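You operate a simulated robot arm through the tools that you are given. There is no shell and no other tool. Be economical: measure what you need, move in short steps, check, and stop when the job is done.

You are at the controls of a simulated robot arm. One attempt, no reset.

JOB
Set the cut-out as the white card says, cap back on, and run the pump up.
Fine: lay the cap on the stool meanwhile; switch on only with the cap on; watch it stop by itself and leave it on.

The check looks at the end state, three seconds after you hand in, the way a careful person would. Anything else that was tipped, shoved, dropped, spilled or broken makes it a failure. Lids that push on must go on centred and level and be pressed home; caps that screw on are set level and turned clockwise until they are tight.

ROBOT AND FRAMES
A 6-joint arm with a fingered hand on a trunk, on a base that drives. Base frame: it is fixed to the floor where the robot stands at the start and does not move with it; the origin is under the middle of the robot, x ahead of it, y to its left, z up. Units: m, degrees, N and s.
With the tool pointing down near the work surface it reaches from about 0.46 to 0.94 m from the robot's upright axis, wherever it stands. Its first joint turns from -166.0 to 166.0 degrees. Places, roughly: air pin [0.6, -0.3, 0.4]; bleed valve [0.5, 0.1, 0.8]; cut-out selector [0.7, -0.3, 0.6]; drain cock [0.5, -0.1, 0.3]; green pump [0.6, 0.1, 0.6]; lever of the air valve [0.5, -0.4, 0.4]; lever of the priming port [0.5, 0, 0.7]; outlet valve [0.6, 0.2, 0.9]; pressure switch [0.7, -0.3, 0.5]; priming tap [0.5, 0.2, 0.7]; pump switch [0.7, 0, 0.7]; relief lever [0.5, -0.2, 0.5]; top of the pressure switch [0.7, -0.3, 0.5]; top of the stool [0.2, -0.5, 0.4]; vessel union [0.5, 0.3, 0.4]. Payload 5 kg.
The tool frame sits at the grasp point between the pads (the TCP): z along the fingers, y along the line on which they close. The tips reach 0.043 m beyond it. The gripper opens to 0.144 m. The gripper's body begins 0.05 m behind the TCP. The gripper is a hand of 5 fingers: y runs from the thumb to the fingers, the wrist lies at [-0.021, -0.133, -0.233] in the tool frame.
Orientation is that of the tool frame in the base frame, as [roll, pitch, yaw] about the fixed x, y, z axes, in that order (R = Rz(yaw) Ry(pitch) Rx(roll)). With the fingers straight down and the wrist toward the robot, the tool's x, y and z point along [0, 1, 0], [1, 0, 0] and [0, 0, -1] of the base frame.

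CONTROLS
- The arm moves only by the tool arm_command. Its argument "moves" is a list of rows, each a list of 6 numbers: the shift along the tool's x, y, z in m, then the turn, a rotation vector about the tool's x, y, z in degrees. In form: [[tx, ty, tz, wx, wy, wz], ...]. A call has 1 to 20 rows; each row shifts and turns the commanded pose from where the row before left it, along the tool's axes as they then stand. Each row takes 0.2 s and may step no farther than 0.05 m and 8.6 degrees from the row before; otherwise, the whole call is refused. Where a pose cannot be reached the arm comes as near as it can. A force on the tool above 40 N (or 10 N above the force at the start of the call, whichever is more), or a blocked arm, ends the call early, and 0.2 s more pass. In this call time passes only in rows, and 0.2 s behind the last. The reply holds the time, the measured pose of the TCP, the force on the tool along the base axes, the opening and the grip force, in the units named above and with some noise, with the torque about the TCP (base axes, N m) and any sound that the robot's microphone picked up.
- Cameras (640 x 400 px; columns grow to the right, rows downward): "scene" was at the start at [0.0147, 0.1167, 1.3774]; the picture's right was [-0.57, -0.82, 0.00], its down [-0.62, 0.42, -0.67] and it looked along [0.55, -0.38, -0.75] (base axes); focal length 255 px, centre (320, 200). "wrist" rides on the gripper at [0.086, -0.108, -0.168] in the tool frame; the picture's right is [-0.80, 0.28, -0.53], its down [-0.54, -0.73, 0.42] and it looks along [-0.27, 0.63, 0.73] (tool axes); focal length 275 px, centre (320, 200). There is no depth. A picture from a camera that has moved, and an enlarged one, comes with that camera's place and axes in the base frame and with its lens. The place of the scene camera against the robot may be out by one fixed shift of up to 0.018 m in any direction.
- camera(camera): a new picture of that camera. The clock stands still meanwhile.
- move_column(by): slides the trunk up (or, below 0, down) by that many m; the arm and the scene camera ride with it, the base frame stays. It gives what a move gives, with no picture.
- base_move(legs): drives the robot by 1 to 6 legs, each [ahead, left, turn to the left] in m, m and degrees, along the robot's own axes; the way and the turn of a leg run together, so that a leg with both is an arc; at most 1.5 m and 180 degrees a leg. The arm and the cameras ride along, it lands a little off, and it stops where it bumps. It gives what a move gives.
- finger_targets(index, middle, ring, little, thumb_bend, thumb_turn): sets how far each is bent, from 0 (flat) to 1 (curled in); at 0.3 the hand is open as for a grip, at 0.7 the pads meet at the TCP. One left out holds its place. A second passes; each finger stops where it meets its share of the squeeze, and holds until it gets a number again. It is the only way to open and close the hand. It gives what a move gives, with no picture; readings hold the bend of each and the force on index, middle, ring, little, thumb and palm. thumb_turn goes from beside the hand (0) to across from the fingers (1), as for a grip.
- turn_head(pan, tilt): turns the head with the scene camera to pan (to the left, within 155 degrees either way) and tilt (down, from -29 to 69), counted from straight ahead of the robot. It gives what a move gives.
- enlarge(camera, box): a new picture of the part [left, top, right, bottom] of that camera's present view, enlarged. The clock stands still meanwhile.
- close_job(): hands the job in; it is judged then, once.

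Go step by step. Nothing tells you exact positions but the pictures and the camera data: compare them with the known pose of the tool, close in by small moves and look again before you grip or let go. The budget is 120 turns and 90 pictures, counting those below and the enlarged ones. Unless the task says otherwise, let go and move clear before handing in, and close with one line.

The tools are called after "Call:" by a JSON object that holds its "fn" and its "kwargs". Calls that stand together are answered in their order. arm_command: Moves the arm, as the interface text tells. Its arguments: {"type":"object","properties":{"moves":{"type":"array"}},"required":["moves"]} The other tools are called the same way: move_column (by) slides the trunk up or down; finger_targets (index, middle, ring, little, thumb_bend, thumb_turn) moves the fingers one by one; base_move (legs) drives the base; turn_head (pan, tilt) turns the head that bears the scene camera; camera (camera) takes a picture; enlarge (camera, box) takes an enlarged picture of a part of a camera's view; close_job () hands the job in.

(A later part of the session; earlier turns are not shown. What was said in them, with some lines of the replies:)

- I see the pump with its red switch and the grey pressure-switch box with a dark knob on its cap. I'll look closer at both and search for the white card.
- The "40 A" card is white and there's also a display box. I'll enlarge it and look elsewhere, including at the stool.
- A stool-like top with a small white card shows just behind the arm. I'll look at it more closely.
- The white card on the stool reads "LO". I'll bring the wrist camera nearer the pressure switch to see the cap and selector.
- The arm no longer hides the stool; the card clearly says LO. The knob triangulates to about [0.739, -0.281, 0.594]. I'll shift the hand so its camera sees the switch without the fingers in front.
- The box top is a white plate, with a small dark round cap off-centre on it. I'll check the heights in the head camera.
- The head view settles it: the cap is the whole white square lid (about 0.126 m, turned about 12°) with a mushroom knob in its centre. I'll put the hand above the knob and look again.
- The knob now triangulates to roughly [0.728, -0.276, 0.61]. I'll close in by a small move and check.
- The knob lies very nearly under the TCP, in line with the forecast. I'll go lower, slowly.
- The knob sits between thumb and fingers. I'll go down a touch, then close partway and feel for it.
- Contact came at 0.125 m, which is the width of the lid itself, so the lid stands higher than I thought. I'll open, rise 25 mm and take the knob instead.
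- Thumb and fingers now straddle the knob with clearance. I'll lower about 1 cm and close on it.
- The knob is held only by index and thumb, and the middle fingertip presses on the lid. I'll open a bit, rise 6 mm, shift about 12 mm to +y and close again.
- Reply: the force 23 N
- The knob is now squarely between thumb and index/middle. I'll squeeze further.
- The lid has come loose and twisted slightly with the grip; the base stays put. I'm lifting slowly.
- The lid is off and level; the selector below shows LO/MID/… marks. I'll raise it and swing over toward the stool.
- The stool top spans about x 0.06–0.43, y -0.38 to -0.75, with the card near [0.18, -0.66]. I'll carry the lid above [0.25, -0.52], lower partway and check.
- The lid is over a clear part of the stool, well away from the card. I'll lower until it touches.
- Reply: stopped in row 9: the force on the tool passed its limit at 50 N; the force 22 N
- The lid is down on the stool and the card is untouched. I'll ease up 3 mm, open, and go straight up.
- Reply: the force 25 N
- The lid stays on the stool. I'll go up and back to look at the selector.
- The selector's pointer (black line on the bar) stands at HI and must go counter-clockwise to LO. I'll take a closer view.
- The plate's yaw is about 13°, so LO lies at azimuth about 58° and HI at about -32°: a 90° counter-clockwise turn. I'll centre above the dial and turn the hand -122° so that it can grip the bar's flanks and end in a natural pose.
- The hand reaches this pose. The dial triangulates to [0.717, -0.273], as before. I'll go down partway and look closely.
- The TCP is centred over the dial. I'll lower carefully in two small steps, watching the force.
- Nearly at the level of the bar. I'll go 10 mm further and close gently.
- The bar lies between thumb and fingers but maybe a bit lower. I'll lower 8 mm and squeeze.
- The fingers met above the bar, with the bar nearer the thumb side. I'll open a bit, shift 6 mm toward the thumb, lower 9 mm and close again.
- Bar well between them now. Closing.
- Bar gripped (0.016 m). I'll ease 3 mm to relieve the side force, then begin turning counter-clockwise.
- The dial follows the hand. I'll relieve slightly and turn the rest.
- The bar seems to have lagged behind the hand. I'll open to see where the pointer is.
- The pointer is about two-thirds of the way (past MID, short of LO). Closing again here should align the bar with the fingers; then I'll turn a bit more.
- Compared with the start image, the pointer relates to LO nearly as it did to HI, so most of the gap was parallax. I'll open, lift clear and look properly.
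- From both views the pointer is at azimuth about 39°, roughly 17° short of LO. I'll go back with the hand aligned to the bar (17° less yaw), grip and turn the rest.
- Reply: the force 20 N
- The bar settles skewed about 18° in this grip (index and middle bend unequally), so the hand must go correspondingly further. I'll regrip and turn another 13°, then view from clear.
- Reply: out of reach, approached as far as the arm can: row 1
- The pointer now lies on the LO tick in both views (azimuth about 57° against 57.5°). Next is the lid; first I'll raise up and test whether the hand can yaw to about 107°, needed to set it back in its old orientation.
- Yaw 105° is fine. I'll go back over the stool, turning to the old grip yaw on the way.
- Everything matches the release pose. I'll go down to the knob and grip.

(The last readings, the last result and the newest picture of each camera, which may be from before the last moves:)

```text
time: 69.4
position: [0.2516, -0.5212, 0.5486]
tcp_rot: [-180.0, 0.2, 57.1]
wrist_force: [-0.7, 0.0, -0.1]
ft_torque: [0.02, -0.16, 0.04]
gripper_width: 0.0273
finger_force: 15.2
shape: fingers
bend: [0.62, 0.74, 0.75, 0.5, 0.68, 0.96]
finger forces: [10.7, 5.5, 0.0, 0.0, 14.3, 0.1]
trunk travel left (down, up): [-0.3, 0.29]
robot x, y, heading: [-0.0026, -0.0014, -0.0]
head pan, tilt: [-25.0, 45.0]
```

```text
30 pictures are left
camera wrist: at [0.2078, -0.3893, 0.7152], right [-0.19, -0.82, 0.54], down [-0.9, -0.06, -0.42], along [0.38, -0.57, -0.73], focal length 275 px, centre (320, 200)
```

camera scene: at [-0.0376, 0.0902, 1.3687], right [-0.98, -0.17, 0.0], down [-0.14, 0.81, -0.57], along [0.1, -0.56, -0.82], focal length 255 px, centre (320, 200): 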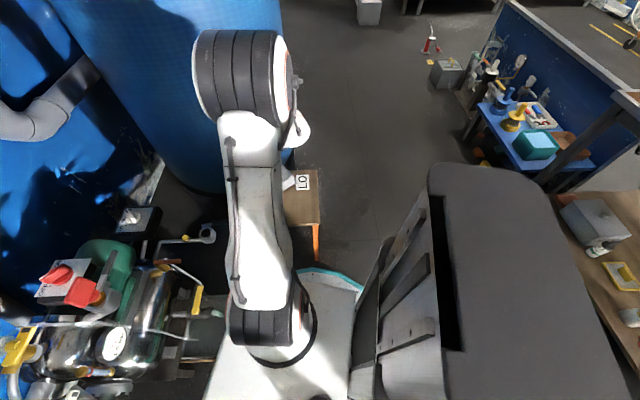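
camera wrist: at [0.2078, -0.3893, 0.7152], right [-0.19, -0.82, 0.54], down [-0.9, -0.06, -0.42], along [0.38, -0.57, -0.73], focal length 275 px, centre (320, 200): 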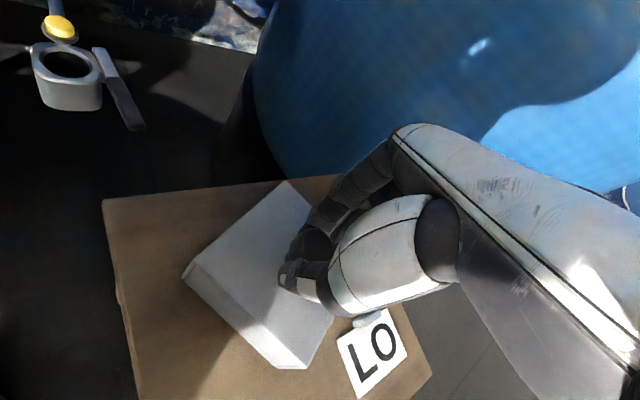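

The lid is gripped again, twisted about 8° more in the hand (lid yaw about -45°). I'll lift it and carry it over the switch, turning the hand to about 115°.

Call:
{"fn": "arm_command", "kwargs": {"moves": [[0, 0, -0.015, 0, 0, 0], [0, 0, -0.045, 0, 0, 0], [0, 0, -0.05, 0, 0, 0], [0, 0, -0.05, 0, 0, 0], [0, 0, -0.05, 0, 0, 0], [0.0355, 0.0199, 0, 0, 0, -4.46], [0.0339, 0.0226, 0, 0, 0, -4.46], [0.032, 0.0251, 0, 0, 0, -4.46], [0.03, 0.0275, 0, 0, 0, -4.46], [0.0278, 0.0298, 0, 0, 0, -4.46], [0.0253, 0.0319, 0, 0, 0, -4.46], [0.0228, 0.0337, 0, 0, 0, -4.46], [0.0201, 0.0354, 0, 0, 0, -4.46], [0.0173, 0.0369, 0, 0, 0, -4.46], [0.0144, 0.0381, 0, 0, 0, -4.46], [0.0114, 0.0391, 0, 0, 0, -4.46], [0.0083, 0.0398, 0, 0, 0, -4.46], [0.0052, 0.0404, 0, 0, 0, -4.46]]}}

Call:
{"fn": "camera", "kwargs": {"camera": "wrist"}}

Call:
{"fn": "enlarge", "kwargs": {"camera": "scene", "box": [270, 110, 400, 230]}}

```text
time: 73.2
position: [0.7184, -0.2706, 0.7565]
tcp_rot: [-179.8, 0.2, 115.1]
wrist_force: [0.1, -0.8, -0.3]
ft_torque: [0.02, -0.03, 0.02]
gripper_width: 0.027
finger_force: 14.2
shape: fingers
bend: [0.62, 0.75, 0.75, 0.5, 0.68, 0.96]
finger forces: [11.0, 3.0, 0.1, 0.0, 13.8, 0.0]
trunk travel left (down, up): [-0.3, 0.29]
robot x, y, heading: [-0.0056, 0.002, -0.1]
head pan, tilt: [-25.0, 45.0]
```

```text
29 pictures are left
camera wrist: at [0.5846, -0.239, 0.9238], right [0.6, -0.6, 0.53], down [-0.43, -0.8, -0.42], along [0.68, 0.02, -0.73], focal length 275 px, centre (320, 200)
```

wrist: 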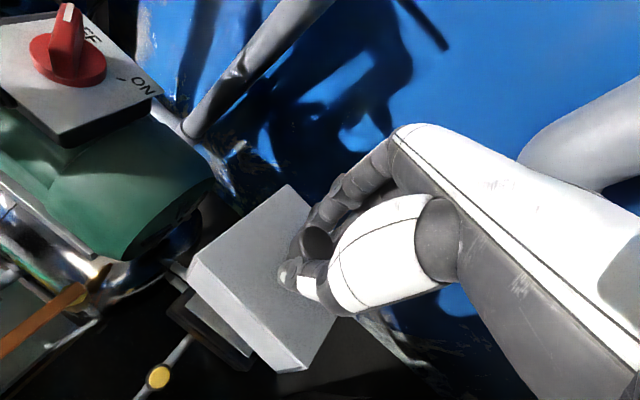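

```text
3.33 times, centred on (335, 170) of scene
camera zoom: at [0.0236, 0.1265, 1.382], right [-0.42, -0.91, 0.0], down [-0.64, 0.3, -0.71], along [0.64, -0.3, -0.71], focal length 849 px, centre (270, 300)
```

zoom: 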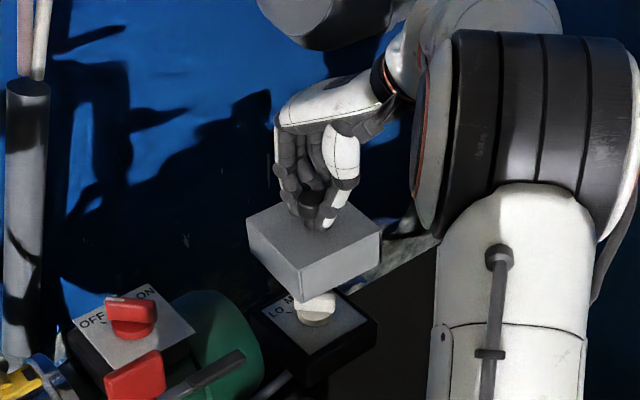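

The lid hangs above the base, nearly aligned. I'll measure the angle more precisely.

Call:
{"fn": "enlarge", "kwargs": {"camera": "wrist", "box": [150, 170, 370, 390]}}

Call:
{"fn": "enlarge", "kwargs": {"camera": "scene", "box": [305, 160, 395, 230]}}

```text
1.82 times, centred on (260, 280) of wrist
camera zoom: at [0.5846, -0.239, 0.9238], right [0.6, -0.6, 0.53], down [-0.43, -0.8, -0.42], along [0.68, 0.02, -0.73], focal length 500 px, centre (429, 54)
```

zoom: 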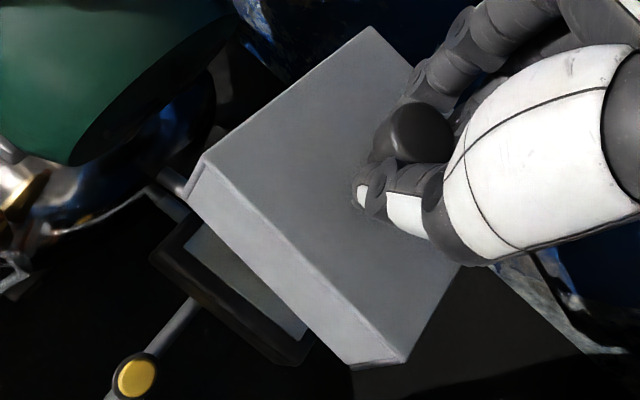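

```text
5.71 times, centred on (350, 195) of scene
camera zoom: at [0.0236, 0.1265, 1.382], right [-0.42, -0.91, 0.0], down [-0.64, 0.3, -0.71], along [0.64, -0.3, -0.71], focal length 1455 px, centre (149, 229)
```

zoom: 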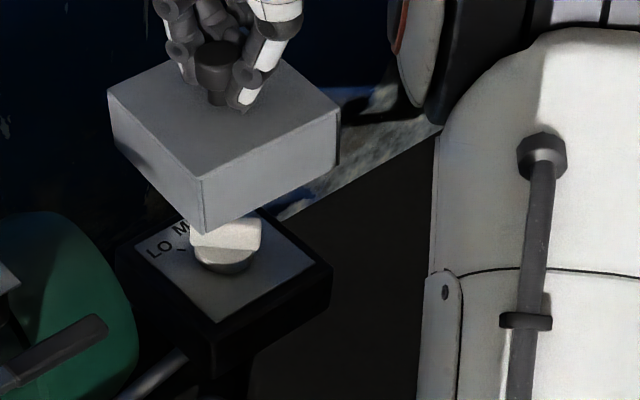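

The lid needs about +3.3° of turn and about (+3, -6) mm of shift relative to the base. I'll correct, lower to just above seating, and check.

Call:
{"fn": "arm_command", "kwargs": {"moves": [[-0.0067, 0, 0, 0, 0, -3.3], [0, 0, 0.03, 0, 0, 0], [0, 0, 0.025, 0, 0, 0], [0, 0, 0.015, 0, 0, 0]]}}

Call:
{"fn": "enlarge", "kwargs": {"camera": "wrist", "box": [150, 170, 370, 390]}}

Call:
{"fn": "enlarge", "kwargs": {"camera": "scene", "box": [295, 165, 375, 225]}}

```text
time: 74.2
position: [0.7213, -0.2776, 0.6874]
tcp_rot: [-179.8, 0.1, 118.5]
wrist_force: [0.5, 1.1, -1.3]
ft_torque: [-0.01, 0.02, 0.01]
gripper_width: 0.0265
finger_force: 14.1
shape: fingers
bend: [0.62, 0.75, 0.75, 0.5, 0.68, 0.96]
finger forces: [11.0, 3.0, 0.0, 0.0, 13.6, 0.1]
trunk travel left (down, up): [-0.3, 0.29]
robot x, y, heading: [0.0023, -0.0005, -0.1]
head pan, tilt: [-25.0, 45.0]
```

```text
1.82 times, centred on (260, 280) of wrist
camera zoom: at [0.5862, -0.2525, 0.8544], right [0.63, -0.56, 0.53], down [-0.38, -0.82, -0.42], along [0.68, 0.06, -0.73], focal length 500 px, centre (429, 54)
```

zoom: 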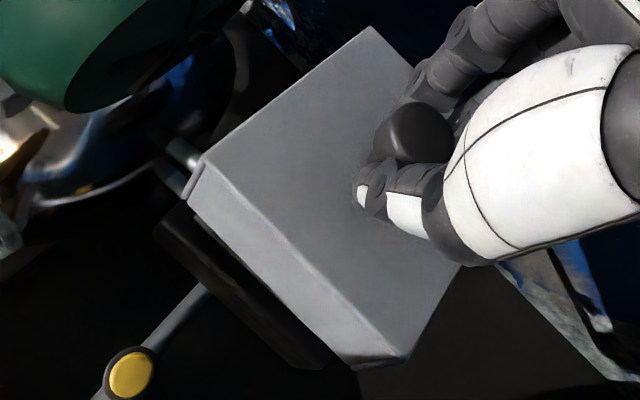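

```text
6.67 times, centred on (335, 195) of scene
camera zoom: at [0.0239, 0.1266, 1.3821], right [-0.42, -0.91, 0.0], down [-0.64, 0.3, -0.71], along [0.64, -0.3, -0.71], focal length 1698 px, centre (220, 233)
```

zoom: 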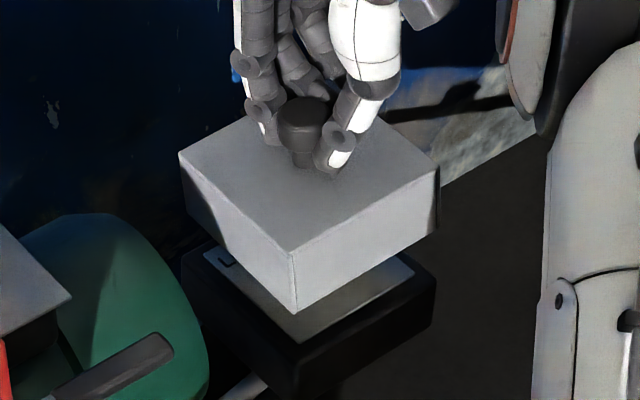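

Angles match now. I need a closer look at the front gap between skirt and base to judge the fore-aft offset.

Call:
{"fn": "enlarge", "kwargs": {"camera": "wrist", "box": [190, 240, 340, 380]}}

Call:
{"fn": "enlarge", "kwargs": {"camera": "scene", "box": [315, 185, 365, 225]}}

```text
2.86 times, centred on (265, 310) of wrist
camera zoom: at [0.5862, -0.2525, 0.8544], right [0.63, -0.56, 0.53], down [-0.38, -0.82, -0.42], along [0.68, 0.06, -0.73], focal length 786 px, centre (477, -114)
```

zoom: 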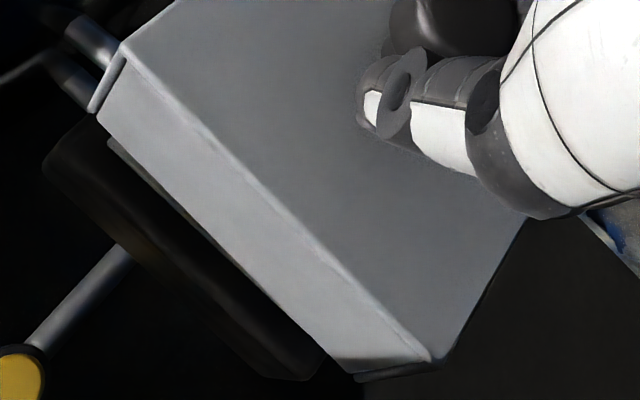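

```text
10.00 times, centred on (340, 205) of scene
camera zoom: at [0.0239, 0.1266, 1.3821], right [-0.42, -0.91, 0.0], down [-0.64, 0.3, -0.71], along [0.64, -0.3, -0.71], focal length 2546 px, centre (120, 150)
```

zoom: 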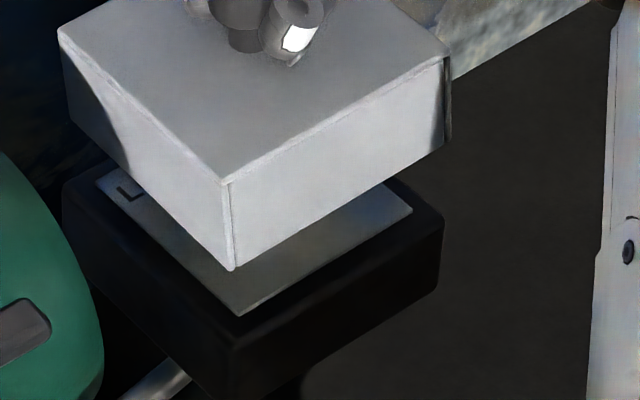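

Lateral alignment is good; the height is still ambiguous. I'll lower to just above contact, where the view leaves no ambiguity.

Call:
{"fn": "arm_command", "kwargs": {"moves": [[0, 0, 0.015, 0, 0, 0], [0, 0, 0.012, 0, 0, 0], [0, 0, 0.004, 0, 0, 0]]}}

Call:
{"fn": "enlarge", "kwargs": {"camera": "scene", "box": [315, 185, 365, 225]}}

Call:
{"fn": "enlarge", "kwargs": {"camera": "wrist", "box": [190, 240, 340, 380]}}

```text
time: 75.0
position: [0.7221, -0.2759, 0.6548]
tcp_rot: [-179.7, 0.1, 118.6]
wrist_force: [-0.5, 0.0, -1.2]
ft_torque: [0.02, 0.0, -0.01]
gripper_width: 0.0268
finger_force: 13.7
shape: fingers
bend: [0.62, 0.75, 0.75, 0.5, 0.68, 0.96]
finger forces: [11.0, 3.1, 0.0, 0.0, 13.6, 0.0]
trunk travel left (down, up): [-0.3, 0.29]
robot x, y, heading: [0.0023, -0.0002, 0.0]
head pan, tilt: [-25.0, 45.0]
```

```text
10.00 times, centred on (340, 205) of scene
camera zoom: at [0.0239, 0.1266, 1.3821], right [-0.42, -0.91, 0.0], down [-0.64, 0.3, -0.71], along [0.64, -0.3, -0.71], focal length 2546 px, centre (120, 150)
```

zoom: 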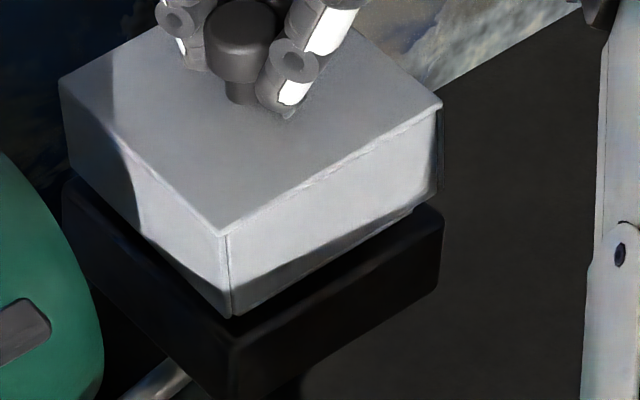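

```text
2.86 times, centred on (265, 310) of wrist
camera zoom: at [0.5869, -0.2525, 0.823], right [0.63, -0.56, 0.53], down [-0.38, -0.82, -0.42], along [0.68, 0.06, -0.73], focal length 786 px, centre (477, -114)
```

zoom: 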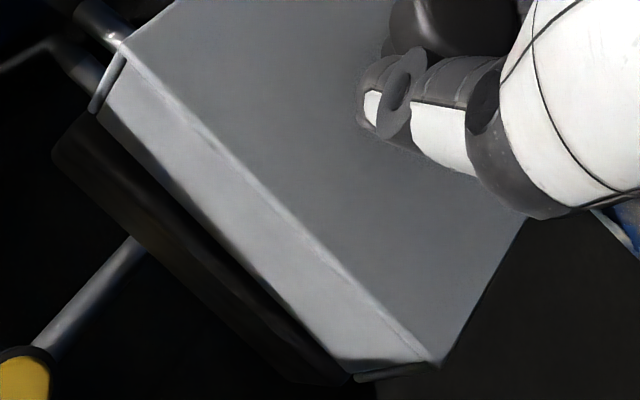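

Gap still about 1–1.5 cm if centred. I'll step down slowly and feel for contact.

Call:
{"fn": "arm_command", "kwargs": {"moves": [[0, 0, 0.004, 0, 0, 0], [0, 0, 0.004, 0, 0, 0]]}}

Call:
{"fn": "enlarge", "kwargs": {"camera": "scene", "box": [315, 185, 365, 225]}}

```text
time: 75.6
position: [0.7214, -0.2779, 0.6476]
tcp_rot: [-179.9, 0.2, 118.4]
wrist_force: [0.3, 0.2, 0.1]
ft_torque: [0.09, -0.03, -0.01]
gripper_width: 0.0268
finger_force: 13.9
shape: fingers
bend: [0.62, 0.75, 0.75, 0.5, 0.68, 0.96]
finger forces: [11.1, 3.6, 0.0, 0.1, 13.5, 0.0]
trunk travel left (down, up): [-0.3, 0.29]
robot x, y, heading: [-0.0038, -0.0032, 0.0]
head pan, tilt: [-25.0, 45.0]
```

```text
10.00 times, centred on (340, 205) of scene
camera zoom: at [0.0237, 0.1267, 1.3821], right [-0.42, -0.91, 0.0], down [-0.64, 0.3, -0.71], along [0.64, -0.3, -0.71], focal length 2546 px, centre (120, 150)
```

zoom: 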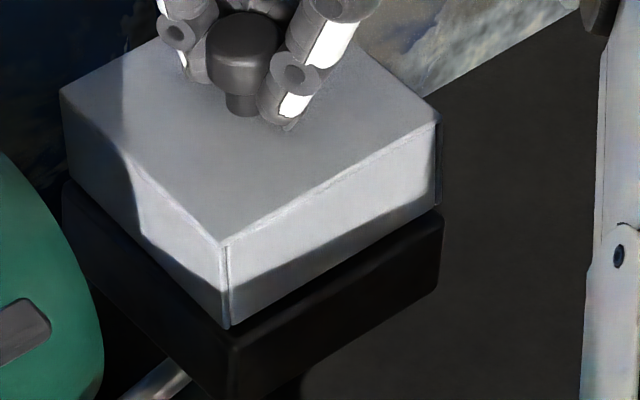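

Still free. Alignment over the base is good laterally; the lid may lean about 2–3° in the grip, which contact will level. Another few millimetres.

Call:
{"fn": "arm_command", "kwargs": {"moves": [[0, 0, 0.003, 0, 0, 0], [0, 0, 0.003, 0, 0, 0]]}}

Call:
{"fn": "enlarge", "kwargs": {"camera": "scene", "box": [315, 185, 365, 225]}}

Call:
{"fn": "enlarge", "kwargs": {"camera": "wrist", "box": [190, 240, 340, 380]}}

```text
time: 76.2
position: [0.7223, -0.2782, 0.6442]
tcp_rot: [-179.9, 0.2, 118.5]
wrist_force: [-2.1, -1.0, 6.4]
ft_torque: [0.12, -0.01, 0.05]
gripper_width: 0.0265
finger_force: 15.2
shape: fingers
bend: [0.62, 0.75, 0.75, 0.5, 0.68, 0.96]
finger forces: [10.8, 4.9, 0.1, 0.1, 14.7, 0.0]
trunk travel left (down, up): [-0.3, 0.29]
robot x, y, heading: [-0.0023, -0.0009, -0.1]
head pan, tilt: [-25.0, 45.0]
```

```text
10.00 times, centred on (340, 205) of scene
camera zoom: at [0.0232, 0.1268, 1.3822], right [-0.42, -0.91, 0.0], down [-0.64, 0.3, -0.71], along [0.64, -0.3, -0.71], focal length 2546 px, centre (120, 150)
```

zoom: 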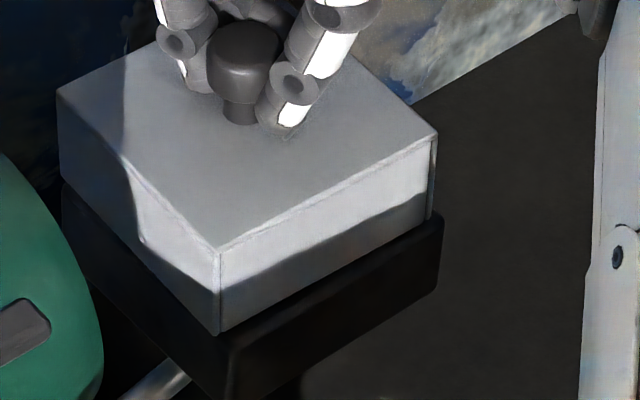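

```text
2.86 times, centred on (265, 310) of wrist
camera zoom: at [0.5864, -0.253, 0.81], right [0.63, -0.56, 0.54], down [-0.38, -0.82, -0.42], along [0.68, 0.06, -0.73], focal length 786 px, centre (477, -114)
```

zoom: 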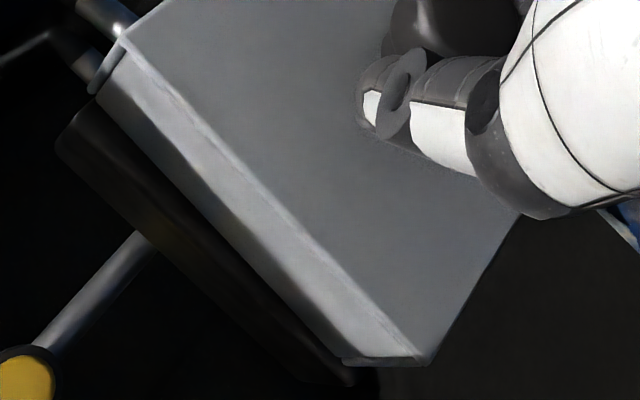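

Contact began at z 0.644. Compared with the first seated picture, the lid needs about 5 mm to the right in the view and about 2° more turn. I'll lift 4 mm, correct, and lower again.

Call:
{"fn": "arm_command", "kwargs": {"moves": [[0, 0, -0.004, 0, 0, 0], [-0.003, -0.004, 0, 0, 0, -2], [0, 0, 0.003, 0, 0, 0], [0, 0, 0.002, 0, 0, 0]]}}

Call:
{"fn": "enlarge", "kwargs": {"camera": "scene", "box": [315, 185, 365, 225]}}

```text
time: 77.2
position: [0.719, -0.2807, 0.6401]
tcp_rot: [-179.9, 0.2, 120.6]
wrist_force: [-0.5, -0.9, 3.5]
ft_torque: [0.18, -0.08, 0.0]
gripper_width: 0.0266
finger_force: 15.1
shape: fingers
bend: [0.62, 0.75, 0.75, 0.5, 0.68, 0.96]
finger forces: [11.6, 5.3, 0.0, 0.1, 13.6, 0.1]
trunk travel left (down, up): [-0.3, 0.29]
robot x, y, heading: [0.0052, 0.0034, 0.0]
head pan, tilt: [-25.0, 45.0]
```

```text
10.00 times, centred on (340, 205) of scene
camera zoom: at [0.0235, 0.1267, 1.3821], right [-0.42, -0.91, 0.0], down [-0.64, 0.3, -0.71], along [0.64, -0.3, -0.71], focal length 2546 px, centre (120, 150)
```

zoom: 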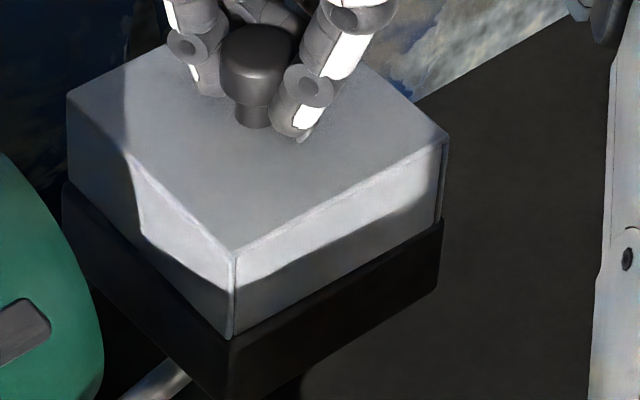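

The lid now matches the original seated outline within a millimetre or two. I'll press it down gently.

Call:
{"fn": "arm_command", "kwargs": {"moves": [[0, 0, 0.002, 0, 0, 0], [0, 0, 0.002, 0, 0, 0], [0, 0, 0.002, 0, 0, 0]]}}

Call:
{"fn": "enlarge", "kwargs": {"camera": "scene", "box": [315, 185, 365, 225]}}

```text
time: 78.0
position: [0.7202, -0.2825, 0.6391]
tcp_rot: [-180.0, 0.2, 120.4]
wrist_force: [-4.4, -0.8, 21.4]
ft_torque: [0.31, 0.13, 0.11]
gripper_width: 0.0261
finger_force: 18.1
shape: fingers
bend: [0.62, 0.75, 0.75, 0.5, 0.69, 0.96]
finger forces: [16.2, 3.0, 0.1, 0.0, 16.6, 0.0]
trunk travel left (down, up): [-0.3, 0.29]
robot x, y, heading: [0.0017, -0.0006, 0.1]
head pan, tilt: [-25.0, 45.0]
```

```text
10.00 times, centred on (340, 205) of scene
camera zoom: at [0.0218, 0.1272, 1.3823], right [-0.42, -0.91, 0.0], down [-0.64, 0.3, -0.71], along [0.64, -0.3, -0.71], focal length 2546 px, centre (120, 150)
```

zoom: 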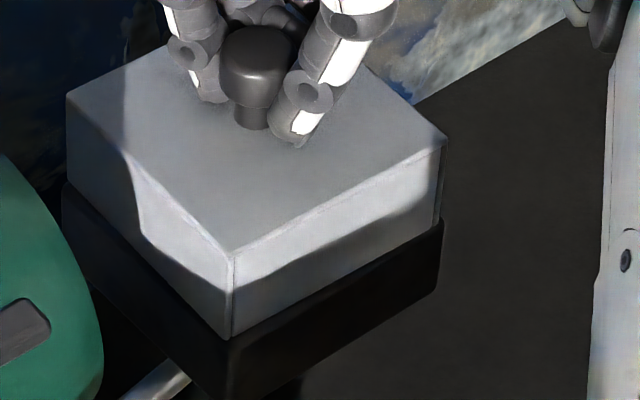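

The lid is on a firm stop at 21 N. I'll release, rise, and look at it.

Call:
{"fn": "arm_command", "kwargs": {"moves": [[0, 0, -0.003, 0, 0, 0]]}}

Call:
{"fn": "finger_targets", "kwargs": {"index": 0.5, "middle": 0.5, "ring": 0.5, "little": 0.5, "thumb_bend": 0.5}}

Call:
{"fn": "arm_command", "kwargs": {"moves": [[0, 0, -0.02, 0, 0, 0], [0, 0, -0.03, 0, 0, 0], [0, 0, -0.03, 0, 0, 0]]}}

Call:
{"fn": "enlarge", "kwargs": {"camera": "scene", "box": [315, 185, 365, 225]}}

Call:
{"fn": "camera", "kwargs": {"camera": "wrist"}}

```text
time: 78.4
position: [0.7198, -0.2819, 0.6373]
tcp_rot: [-179.7, 0.2, 120.6]
wrist_force: [1.2, -2.8, 13.9]
ft_torque: [0.13, 0.0, 0.01]
gripper_width: 0.0262
finger_force: 16.8
shape: fingers
bend: [0.61, 0.75, 0.75, 0.5, 0.69, 0.96]
finger forces: [13.7, 4.3, 0.1, 0.1, 14.7, 0.1]
trunk travel left (down, up): [-0.3, 0.29]
robot x, y, heading: [-0.002, 0.0006, 0.1]
head pan, tilt: [-25.0, 45.0]
```

```text
time: 79.4
position: [0.719, -0.2832, 0.6389]
tcp_rot: [-179.8, 0.2, 120.6]
wrist_force: [-4.6, -3.2, 18.7]
ft_torque: [0.28, -0.43, -0.04]
gripper_width: 0.0742
finger_force: 9.1
shape: fingers
bend: [0.52, 0.52, 0.5, 0.5, 0.5, 0.97]
finger forces: [9.5, 8.1, 0.0, 0.1, 0.0, 0.0]
trunk travel left (down, up): [-0.3, 0.29]
robot x, y, heading: [-0.0011, -0.0015, -0.1]
head pan, tilt: [-25.0, 45.0]
```

```text
time: 80.2
position: [0.7184, -0.2819, 0.7168]
tcp_rot: [-179.7, 0.0, 120.5]
wrist_force: [0.6, 0.0, -0.9]
ft_torque: [0.04, 0.0, 0.0]
gripper_width: 0.078
finger_force: 0.1
shape: fingers
bend: [0.5, 0.5, 0.5, 0.5, 0.5, 0.97]
finger forces: [0.0, 0.0, 0.1, 0.1, 0.0, 0.0]
trunk travel left (down, up): [-0.3, 0.29]
robot x, y, heading: [0.0028, -0.0027, -0.1]
head pan, tilt: [-25.0, 45.0]
```

```text
10.00 times, centred on (340, 205) of scene
camera zoom: at [0.0238, 0.1267, 1.382], right [-0.42, -0.91, 0.0], down [-0.64, 0.3, -0.71], along [0.64, -0.3, -0.71], focal length 2546 px, centre (120, 150)
```

zoom: 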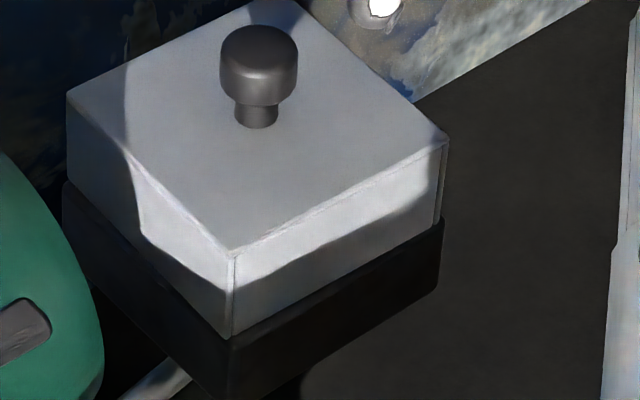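

```text
13 pictures are left
camera wrist: at [0.5831, -0.2623, 0.8838], right [0.65, -0.54, 0.53], down [-0.35, -0.84, -0.42], along [0.67, 0.09, -0.73], focal length 275 px, centre (320, 200)
```

wrist: 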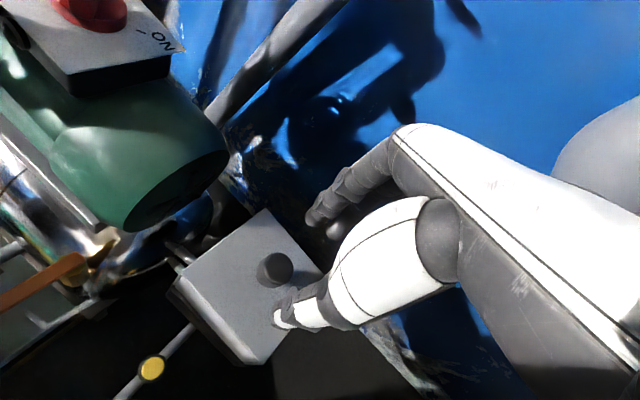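

The lid sits level and flush on the base, matching the original outline. I'll press it home by pushing straight down on the knob with the fingertips closed.

Call:
{"fn": "finger_targets", "kwargs": {"index": 0.7, "middle": 0.7, "ring": 0.7, "little": 0.7, "thumb_bend": 0.68}}

Call:
{"fn": "arm_command", "kwargs": {"moves": [[0, 0, 0.01, 0, 0, 0], [0, 0, 0.01, 0, 0, 0], [0, 0, 0.008, 0, 0, 0], [0, 0, 0.004, 0, 0, 0], [0, 0, 0.004, 0, 0, 0], [0, 0, 0.004, 0, 0, 0], [0, 0, 0.004, 0, 0, 0], [0, 0, 0.004, 0, 0, 0]]}}

```text
time: 81.2
position: [0.7206, -0.2817, 0.7159]
tcp_rot: [-179.8, 0.0, 120.6]
wrist_force: [0.2, 0.9, 0.7]
ft_torque: [-0.02, 0.03, -0.02]
gripper_width: 0.0115
finger_force: 0.1
shape: fingers
bend: [0.7, 0.7, 0.7, 0.7, 0.68, 0.97]
finger forces: [0.0, 0.1, 0.0, 0.0, 0.0, 0.0]
trunk travel left (down, up): [-0.3, 0.29]
robot x, y, heading: [-0.0023, -0.0029, 0.2]
head pan, tilt: [-25.0, 45.0]
```

```text
time: 83.0
position: [0.7208, -0.2817, 0.6724]
tcp_rot: [179.9, 0.3, 120.5]
wrist_force: [1.7, 4.0, 20.7]
ft_torque: [0.5, -0.16, -0.05]
gripper_width: 0.0097
finger_force: 10.5
shape: fingers
bend: [0.7, 0.7, 0.7, 0.7, 0.68, 0.97]
finger forces: [20.3, 0.0, 0.1, 0.0, 0.3, 0.0]
trunk travel left (down, up): [-0.3, 0.29]
robot x, y, heading: [-0.0015, 0.0, -0.1]
head pan, tilt: [-25.0, 45.0]
```

Contact on the knob at 21 N; a touch more.

Call:
{"fn": "arm_command", "kwargs": {"moves": [[0, 0, 0.002, 0, 0, 0], [0, 0, 0.002, 0, 0, 0], [0, 0, 0.002, 0, 0, 0]]}}

Call:
{"fn": "arm_command", "kwargs": {"moves": [[0, 0, -0.02, 0, 0, 0], [0, 0, -0.04, 0, 0, 0], [0, 0, -0.04, 0, 0, 0], [0, 0, -0.04, 0, 0, 0]]}}

Call:
{"fn": "enlarge", "kwargs": {"camera": "scene", "box": [240, 165, 370, 235]}}

```text
time: 83.6
position: [0.7236, -0.2804, 0.6734]
tcp_rot: [179.6, 0.3, 120.5]
wrist_force: [-1.3, 1.8, 11.8]
ft_torque: [0.19, 0.06, -0.02]
gripper_width: 0.0086
finger_force: 5.3
shape: fingers
bend: [0.7, 0.7, 0.7, 0.7, 0.68, 0.97]
finger forces: [9.0, 0.0, 0.0, 0.0, 2.5, 0.0]
trunk travel left (down, up): [-0.3, 0.29]
robot x, y, heading: [-0.0004, 0.0024, -0.2]
head pan, tilt: [-25.0, 45.0]
stopped in row 2: the force on the tool passed its limit at 42 N (the readings are from after the stop); the commanded pose is now the measured one
```

```text
time: 84.6
position: [0.7206, -0.2818, 0.8099]
tcp_rot: [179.8, 0.2, 120.4]
wrist_force: [-0.5, 0.9, -0.5]
ft_torque: [0.02, 0.01, 0.04]
gripper_width: 0.011
finger_force: 0.1
shape: fingers
bend: [0.7, 0.7, 0.7, 0.7, 0.68, 0.97]
finger forces: [0.0, 0.1, 0.1, 0.1, 0.0, 0.1]
trunk travel left (down, up): [-0.3, 0.29]
robot x, y, heading: [-0.0029, -0.0027, -0.0]
head pan, tilt: [-25.0, 45.0]
```

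```text
4.92 times, centred on (305, 200) of scene
camera zoom: at [0.0238, 0.1267, 1.382], right [-0.42, -0.91, 0.0], down [-0.64, 0.3, -0.71], along [0.64, -0.3, -0.71], focal length 1254 px, centre (394, 200)
```

zoom: 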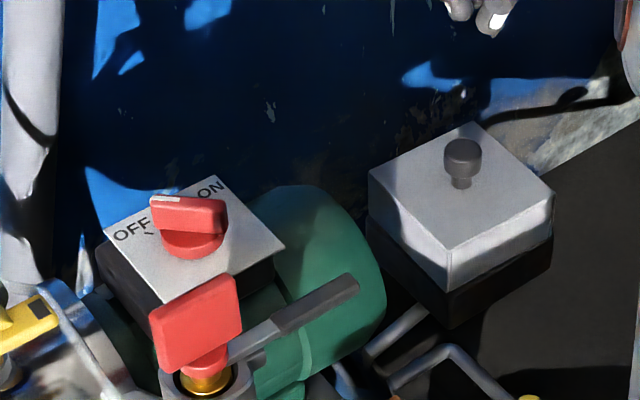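

The cap is pressed home (42 N). The pump switch is at OFF with its pointer at azimuth about 55°, and ON is 90° clockwise at about -34°. I'll form a pointing index finger to push the bar round, and move above the switch.

Call:
{"fn": "finger_targets", "kwargs": {"middle": 1.0, "ring": 1.0, "little": 1.0, "index": 0.6, "thumb_bend": 0.5}}

Call:
{"fn": "finger_targets", "kwargs": {"index": 0.65, "thumb_bend": 0.72}}

Call:
{"fn": "arm_command", "kwargs": {"moves": [[0.0352, 0.0159, -0.005, 0, 0, 3.75], [0.0361, 0.0136, -0.005, 0, 0, 3.75], [0.0369, 0.0112, -0.005, 0, 0, 3.75], [0.0376, 0.0088, -0.005, 0, 0, 3.75], [0.0381, 0.0063, -0.005, 0, 0, 3.75], [0.0384, 0.0038, -0.005, 0, 0, 3.75], [0.0386, 0.0013, -0.005, 0, 0, 3.75], [0.0386, -0.0012, -0.005, 0, 0, 3.75]]}}

Call:
{"fn": "camera", "kwargs": {"camera": "wrist"}}

```text
time: 85.6
position: [0.7224, -0.2817, 0.8107]
tcp_rot: [179.8, 0.3, 120.4]
wrist_force: [-0.2, -0.5, -0.6]
ft_torque: [0.02, 0.0, -0.01]
gripper_width: 0.0599
finger_force: 0.0
shape: fingers
bend: [0.6, 1.0, 1.0, 1.0, 0.5, 0.97]
finger forces: [0.1, 0.0, 0.1, 0.1, 0.0, 0.0]
trunk travel left (down, up): [-0.3, 0.29]
robot x, y, heading: [-0.0014, -0.0011, -0.0]
head pan, tilt: [-25.0, 45.0]
```

```text
time: 86.6
position: [0.7214, -0.2829, 0.8106]
tcp_rot: [179.9, 0.4, 120.5]
wrist_force: [0.0, 0.3, 1.4]
ft_torque: [0.01, 0.0, 0.01]
gripper_width: 0.0117
finger_force: 0.1
shape: fingers
bend: [0.65, 1.0, 1.0, 1.0, 0.72, 0.97]
finger forces: [0.1, 0.1, 0.1, 0.0, 0.0, 0.1]
trunk travel left (down, up): [-0.3, 0.29]
robot x, y, heading: [0.0007, -0.0047, -0.0]
head pan, tilt: [-25.0, 45.0]
```

```text
time: 88.4
position: [0.6905, 0.0246, 0.852]
tcp_rot: [179.7, 0.2, 90.5]
wrist_force: [0.6, -0.9, -0.3]
ft_torque: [0.08, 0.03, 0.01]
gripper_width: 0.0114
finger_force: 0.1
shape: fingers
bend: [0.65, 1.0, 1.0, 1.0, 0.72, 0.98]
finger forces: [0.1, 0.1, 0.0, 0.0, 0.1, 0.1]
trunk travel left (down, up): [-0.3, 0.29]
robot x, y, heading: [0.0023, -0.0013, -0.1]
head pan, tilt: [-25.0, 45.0]
```

```text
11 pictures are left
camera wrist: at [0.5803, 0.1102, 1.0162], right [0.29, -0.79, 0.54], down [-0.72, -0.55, -0.43], along [0.63, -0.27, -0.73], focal length 275 px, centre (320, 200)
```

wrist: 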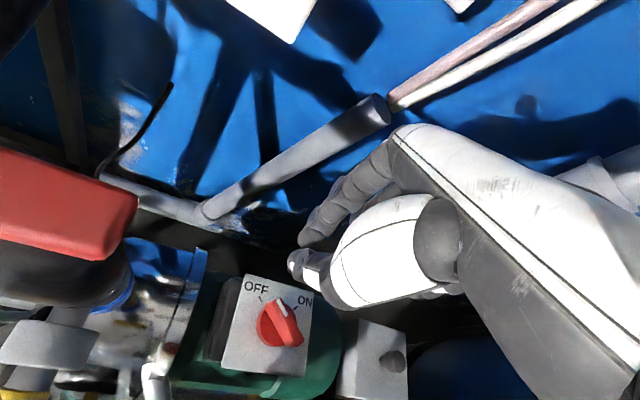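

The index/thumb beak points down; the switch dial triangulates to about [0.663, -0.015, 0.705]. I'll move so that the beak stands beside the pointer's left (OFF) flank, still above, and check.

Call:
{"fn": "arm_command", "kwargs": {"moves": [[-0.003, -0.02, 0.015, 0, 0, 0], [-0.003, -0.02, 0.02, 0, 0, 0], [0, 0, 0.02, 0, 0, 0]]}}

Call:
{"fn": "camera", "kwargs": {"camera": "wrist"}}

```text
time: 89.2
position: [0.6503, 0.0194, 0.796]
tcp_rot: [179.6, 0.1, 90.3]
wrist_force: [0.3, -0.4, 0.6]
ft_torque: [-0.05, -0.06, -0.03]
gripper_width: 0.0115
finger_force: 0.0
shape: fingers
bend: [0.65, 1.0, 1.0, 1.0, 0.72, 0.98]
finger forces: [0.0, 0.0, 0.1, 0.0, 0.0, 0.0]
trunk travel left (down, up): [-0.3, 0.29]
robot x, y, heading: [-0.0027, 0.0024, -0.0]
head pan, tilt: [-25.0, 45.0]
```

```text
10 pictures are left
camera wrist: at [0.5398, 0.1058, 0.9622], right [0.29, -0.79, 0.54], down [-0.72, -0.55, -0.43], along [0.63, -0.26, -0.73], focal length 275 px, centre (320, 200)
```

wrist: 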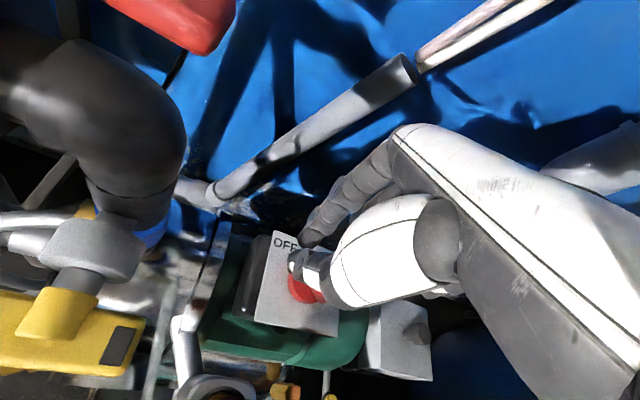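

The dial centre now comes out near [0.652, -0.008]. I'll shift 10 mm back to clear the bar's flank, lower 28 mm with force watch, and look.

Call:
{"fn": "arm_command", "kwargs": {"moves": [[0, -0.01, 0, 0, 0, 0], [0, 0, 0.01, 0, 0, 0], [0, 0, 0.01, 0, 0, 0], [0, 0, 0.008, 0, 0, 0]]}}

Call:
{"fn": "enlarge", "kwargs": {"camera": "scene", "box": [230, 160, 330, 230]}}

```text
time: 90.2
position: [0.6394, 0.0184, 0.7673]
tcp_rot: [179.7, 0.1, 90.4]
wrist_force: [-0.4, 0.4, -0.2]
ft_torque: [0.0, 0.0, 0.01]
gripper_width: 0.0114
finger_force: 0.1
shape: fingers
bend: [0.65, 1.0, 1.0, 1.0, 0.72, 0.98]
finger forces: [0.1, 0.0, 0.0, 0.0, 0.0, 0.0]
trunk travel left (down, up): [-0.3, 0.29]
robot x, y, heading: [0.0027, 0.0012, 0.1]
head pan, tilt: [-25.0, 45.0]
```

```text
5.71 times, centred on (280, 195) of scene
camera zoom: at [0.0236, 0.1269, 1.3821], right [-0.42, -0.91, 0.0], down [-0.64, 0.3, -0.71], along [0.64, -0.3, -0.71], focal length 1455 px, centre (549, 229)
```

zoom: 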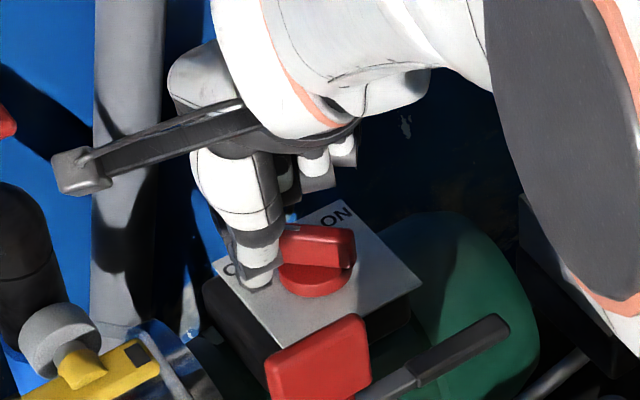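

The beak stands just on the OFF side of the bar at the right height. I'll start sweeping it clockwise around the dial.

Call:
{"fn": "arm_command", "kwargs": {"moves": [[-0.0009, 0.0064, 0, 0, 0, 0], [-0.002, 0.0062, 0, 0, 0, 0], [-0.0032, 0.0057, 0, 0, 0, 0], [-0.0043, 0.005, 0, 0, 0, 0]]}}

Call:
{"fn": "enlarge", "kwargs": {"camera": "scene", "box": [230, 160, 330, 230]}}

```text
time: 91.2
position: [0.662, 0.0092, 0.7684]
tcp_rot: [179.7, 0.1, 90.5]
wrist_force: [0.8, 0.0, 0.2]
ft_torque: [0.0, 0.0, -0.02]
gripper_width: 0.0114
finger_force: 0.1
shape: fingers
bend: [0.65, 1.0, 1.0, 1.0, 0.72, 0.98]
finger forces: [0.1, 0.0, 0.0, 0.1, 0.0, 0.0]
trunk travel left (down, up): [-0.3, 0.29]
robot x, y, heading: [-0.0006, -0.0011, 0.1]
head pan, tilt: [-25.0, 45.0]
```

```text
5.71 times, centred on (280, 195) of scene
camera zoom: at [0.0236, 0.1269, 1.382], right [-0.42, -0.91, 0.0], down [-0.64, 0.3, -0.71], along [0.64, -0.3, -0.71], focal length 1455 px, centre (549, 229)
```

zoom: 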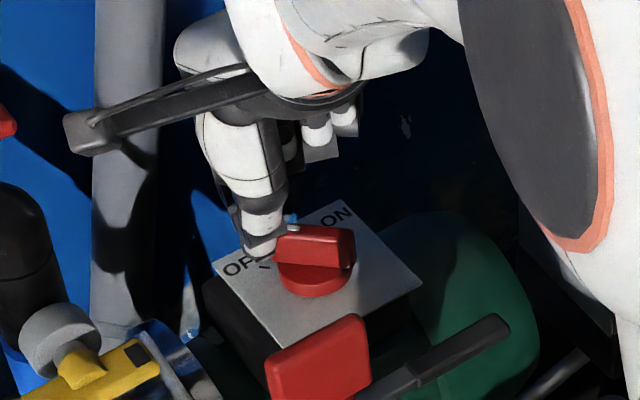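

The beak has slipped out around the bar's end without touching it (my centre was about 15 mm off). I'll step back 15 mm and sweep toward -y so that it bears on the bar's flank.

Call:
{"fn": "arm_command", "kwargs": {"moves": [[0.002, -0.016, 0, 0, 0, 0], [-0.006, 0, 0, 0, 0, 0], [-0.006, 0.001, 0, 0, 0, 0], [-0.006, 0.001, 0, 0, 0, 0], [-0.005, 0.001, 0, 0, 0, 0]]}}

Call:
{"fn": "enlarge", "kwargs": {"camera": "scene", "box": [230, 160, 330, 230]}}

```text
time: 92.4
position: [0.6509, -0.0101, 0.7675]
tcp_rot: [179.7, 0.2, 90.4]
wrist_force: [-0.2, 1.7, 0.7]
ft_torque: [0.08, -0.03, 0.04]
gripper_width: 0.0115
finger_force: 0.8
shape: fingers
bend: [0.65, 1.0, 1.0, 1.0, 0.72, 0.97]
finger forces: [1.8, 0.0, 0.0, 0.0, 0.2, 0.1]
trunk travel left (down, up): [-0.3, 0.29]
robot x, y, heading: [0.0016, 0.0009, 0.2]
head pan, tilt: [-25.0, 45.0]
```

```text
5.71 times, centred on (280, 195) of scene
camera zoom: at [0.0236, 0.1271, 1.382], right [-0.42, -0.91, 0.0], down [-0.64, 0.3, -0.71], along [0.64, -0.3, -0.71], focal length 1455 px, centre (549, 229)
```

zoom: 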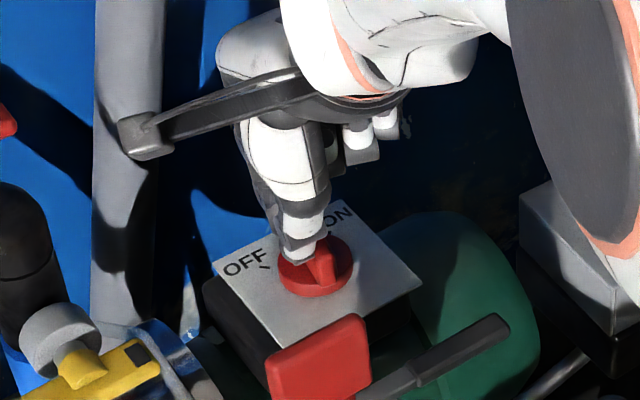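

It works: the bar has turned well over halfway. A little further, then check.

Call:
{"fn": "arm_command", "kwargs": {"moves": [[-0.005, 0.002, 0, 0, 0, 0], [-0.005, 0.002, 0, 0, 0, 0], [-0.004, 0.001, 0, 0, 0, 0]]}}

Call:
{"fn": "enlarge", "kwargs": {"camera": "scene", "box": [230, 160, 330, 230]}}

```text
time: 93.2
position: [0.6569, -0.0259, 0.7685]
tcp_rot: [179.4, 0.2, 90.3]
wrist_force: [4.1, 12.1, 4.2]
ft_torque: [0.61, -0.29, 0.38]
gripper_width: 0.0174
finger_force: 7.0
shape: fingers
bend: [0.61, 1.0, 1.0, 1.0, 0.72, 0.98]
finger forces: [14.7, 0.1, 0.1, 0.0, 0.0, 0.1]
trunk travel left (down, up): [-0.3, 0.29]
robot x, y, heading: [0.0006, -0.0024, -0.0]
head pan, tilt: [-25.0, 45.0]
```

```text
5.71 times, centred on (280, 195) of scene
camera zoom: at [0.0238, 0.1271, 1.3821], right [-0.42, -0.91, 0.0], down [-0.64, 0.3, -0.71], along [0.64, -0.3, -0.71], focal length 1455 px, centre (549, 229)
```

zoom: 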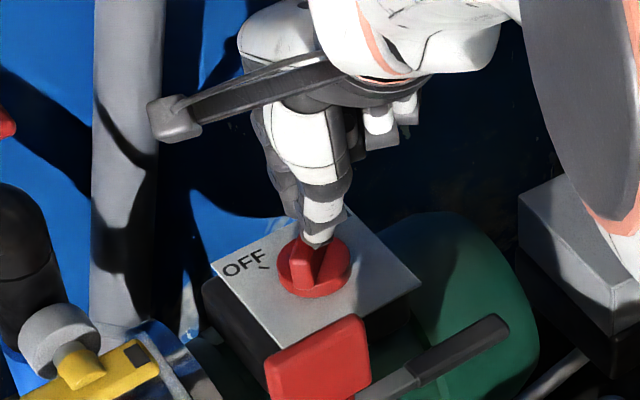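

The bar is against its stop at ON (12 N). I'll back off from it and rise clear, listening for the pump.

Call:
{"fn": "arm_command", "kwargs": {"moves": [[0.006, -0.002, 0, 0, 0, 0], [0, 0, -0.03, 0, 0, 0], [0, 0, -0.04, 0, 0, 0], [0, -0.02, -0.04, 0, 0, 0], [0, -0.03, -0.03, 0, 0, 0]]}}

Call:
{"fn": "enlarge", "kwargs": {"camera": "scene", "box": [210, 160, 330, 300]}}

```text
time: 94.4
position: [0.601, -0.0212, 0.9081]
tcp_rot: [179.8, 0.1, 90.3]
wrist_force: [0.4, -0.2, -0.2]
ft_torque: [-0.01, 0.06, 0.03]
gripper_width: 0.011
finger_force: 0.0
shape: fingers
bend: [0.65, 1.0, 1.0, 1.0, 0.72, 0.98]
finger forces: [0.1, 0.0, 0.0, 0.1, 0.0, 0.0]
trunk travel left (down, up): [-0.3, 0.29]
robot x, y, heading: [-0.0004, 0.0022, 0.1]
head pan, tilt: [-25.0, 45.0]
```

```text
2.86 times, centred on (270, 230) of scene
camera zoom: at [0.0238, 0.1269, 1.382], right [-0.42, -0.91, 0.0], down [-0.64, 0.3, -0.71], along [0.64, -0.3, -0.71], focal length 728 px, centre (463, 114)
```

zoom: 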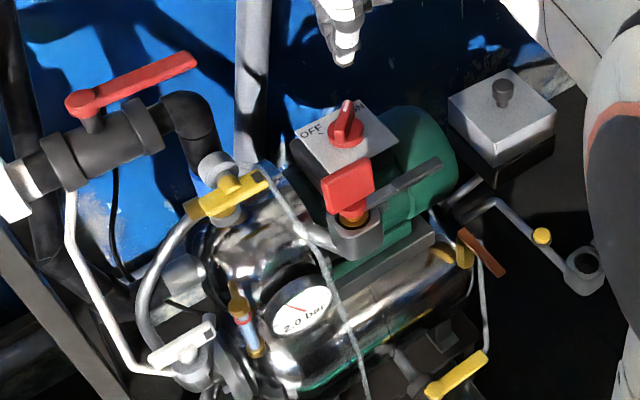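

The switch reads ON and the gauge shows 2.0 bar. I'll let time pass and watch whether the pressure climbs and the pump stops.

Call:
{"fn": "arm_command", "kwargs": {"moves": [[0, 0, 0, 0, 0, 0], [0, 0, 0, 0, 0, 0], [0, 0, 0, 0, 0, 0], [0, 0, 0, 0, 0, 0], [0, 0, 0, 0, 0, 0], [0, 0, 0, 0, 0, 0], [0, 0, 0, 0, 0, 0], [0, 0, 0, 0, 0, 0], [0, 0, 0, 0, 0, 0], [0, 0, 0, 0, 0, 0], [0, 0, 0, 0, 0, 0], [0, 0, 0, 0, 0, 0], [0, 0, 0, 0, 0, 0], [0, 0, 0, 0, 0, 0], [0, 0, 0, 0, 0, 0], [0, 0, 0, 0, 0, 0], [0, 0, 0, 0, 0, 0], [0, 0, 0, 0, 0, 0], [0, 0, 0, 0, 0, 0], [0, 0, 0, 0, 0, 0]]}}

Call:
{"fn": "enlarge", "kwargs": {"camera": "scene", "box": [250, 180, 290, 290]}}

```text
time: 98.6
position: [0.6026, -0.0199, 0.9084]
tcp_rot: [179.7, 0.1, 90.4]
wrist_force: [-0.1, 0.6, -0.2]
ft_torque: [0.0, -0.02, 0.01]
gripper_width: 0.011
finger_force: 0.0
shape: fingers
bend: [0.65, 1.0, 1.0, 1.0, 0.72, 0.98]
finger forces: [0.1, 0.1, 0.0, 0.0, 0.1, 0.0]
trunk travel left (down, up): [-0.3, 0.29]
robot x, y, heading: [0.0045, 0.0008, 0.1]
head pan, tilt: [-25.0, 45.0]
```

```text
3.64 times, centred on (270, 235) of scene
camera zoom: at [0.0236, 0.1269, 1.382], right [-0.42, -0.91, 0.0], down [-0.64, 0.3, -0.71], along [0.64, -0.3, -0.71], focal length 926 px, centre (502, 73)
```

zoom: 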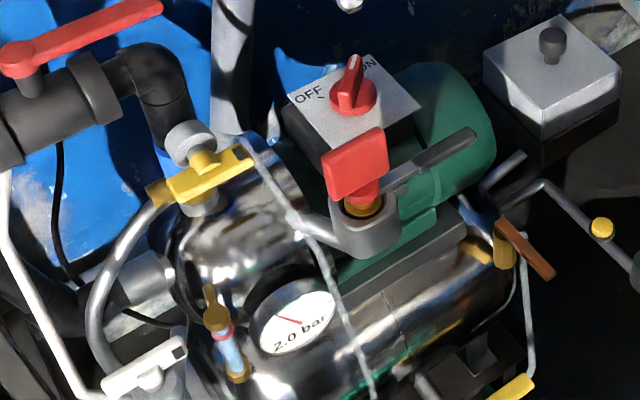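

The gauge is still at 2.0 bar and there's no sound reported. I'll check that the pointer is truly on ON.

Call:
{"fn": "enlarge", "kwargs": {"camera": "scene", "box": [262, 190, 298, 214]}}

```text
16.00 times, centred on (280, 202) of scene
camera zoom: at [0.0236, 0.1269, 1.382], right [-0.42, -0.91, 0.0], down [-0.64, 0.3, -0.71], along [0.64, -0.3, -0.71], focal length 4074 px, centre (960, 168)
```

zoom: 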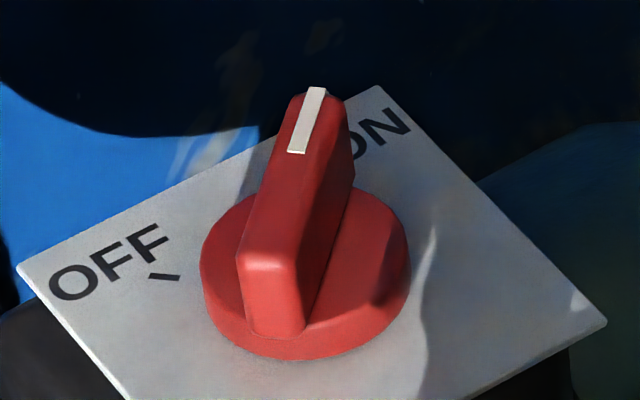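

The pointer is on ON. I'll wait some more and read the gauge closely.

Call:
{"fn": "arm_command", "kwargs": {"moves": [[0, 0, 0, 0, 0, 0], [0, 0, 0, 0, 0, 0], [0, 0, 0, 0, 0, 0], [0, 0, 0, 0, 0, 0], [0, 0, 0, 0, 0, 0], [0, 0, 0, 0, 0, 0], [0, 0, 0, 0, 0, 0], [0, 0, 0, 0, 0, 0], [0, 0, 0, 0, 0, 0], [0, 0, 0, 0, 0, 0], [0, 0, 0, 0, 0, 0], [0, 0, 0, 0, 0, 0], [0, 0, 0, 0, 0, 0], [0, 0, 0, 0, 0, 0], [0, 0, 0, 0, 0, 0]]}}

Call:
{"fn": "enlarge", "kwargs": {"camera": "scene", "box": [246, 255, 278, 281]}}

```text
time: 101.8
position: [0.6024, -0.0203, 0.9088]
tcp_rot: [179.7, 0.3, 90.4]
wrist_force: [0.7, -0.2, 0.1]
ft_torque: [0.01, -0.02, 0.03]
gripper_width: 0.0111
finger_force: 0.1
shape: fingers
bend: [0.65, 1.0, 1.0, 1.0, 0.72, 0.98]
finger forces: [0.0, 0.0, 0.0, 0.0, 0.1, 0.0]
trunk travel left (down, up): [-0.3, 0.29]
robot x, y, heading: [0.0011, 0.0019, -0.2]
head pan, tilt: [-25.0, 45.0]
```

```text
15.38 times, centred on (262, 268) of scene
camera zoom: at [0.0236, 0.1269, 1.382], right [-0.42, -0.91, 0.0], down [-0.64, 0.3, -0.71], along [0.64, -0.3, -0.71], focal length 3917 px, centre (1212, -846)
```

zoom: 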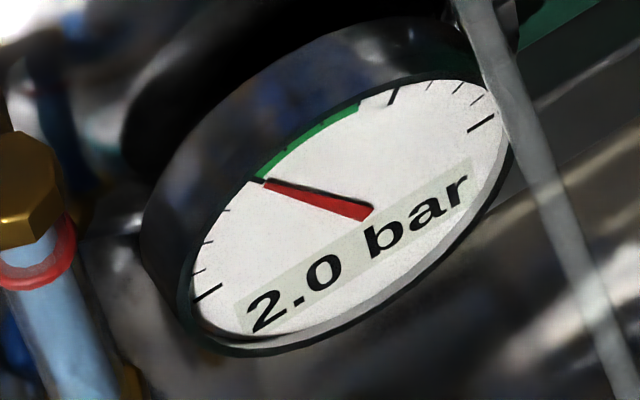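

The gauge needle stands steady at 2.0 bar over 7 s of watching. That fits the pump having run up and stopped at the LO cut-out. The switch is on ON, the cap is on and pressed home, and the hand is clear, so I'm handing in.

Call:
{"fn": "close_job", "kwargs": {}}

```text
The job is handed in.
```

The cut-out is set to LO as the card says, the cap is back on and pressed home, and the pump is switched on and left on. The gauge holds steady at 2.0 bar, which fits a stop at the LO cut-out, but I never saw it climb or heard the pump run, and I didn't read it before switching on.
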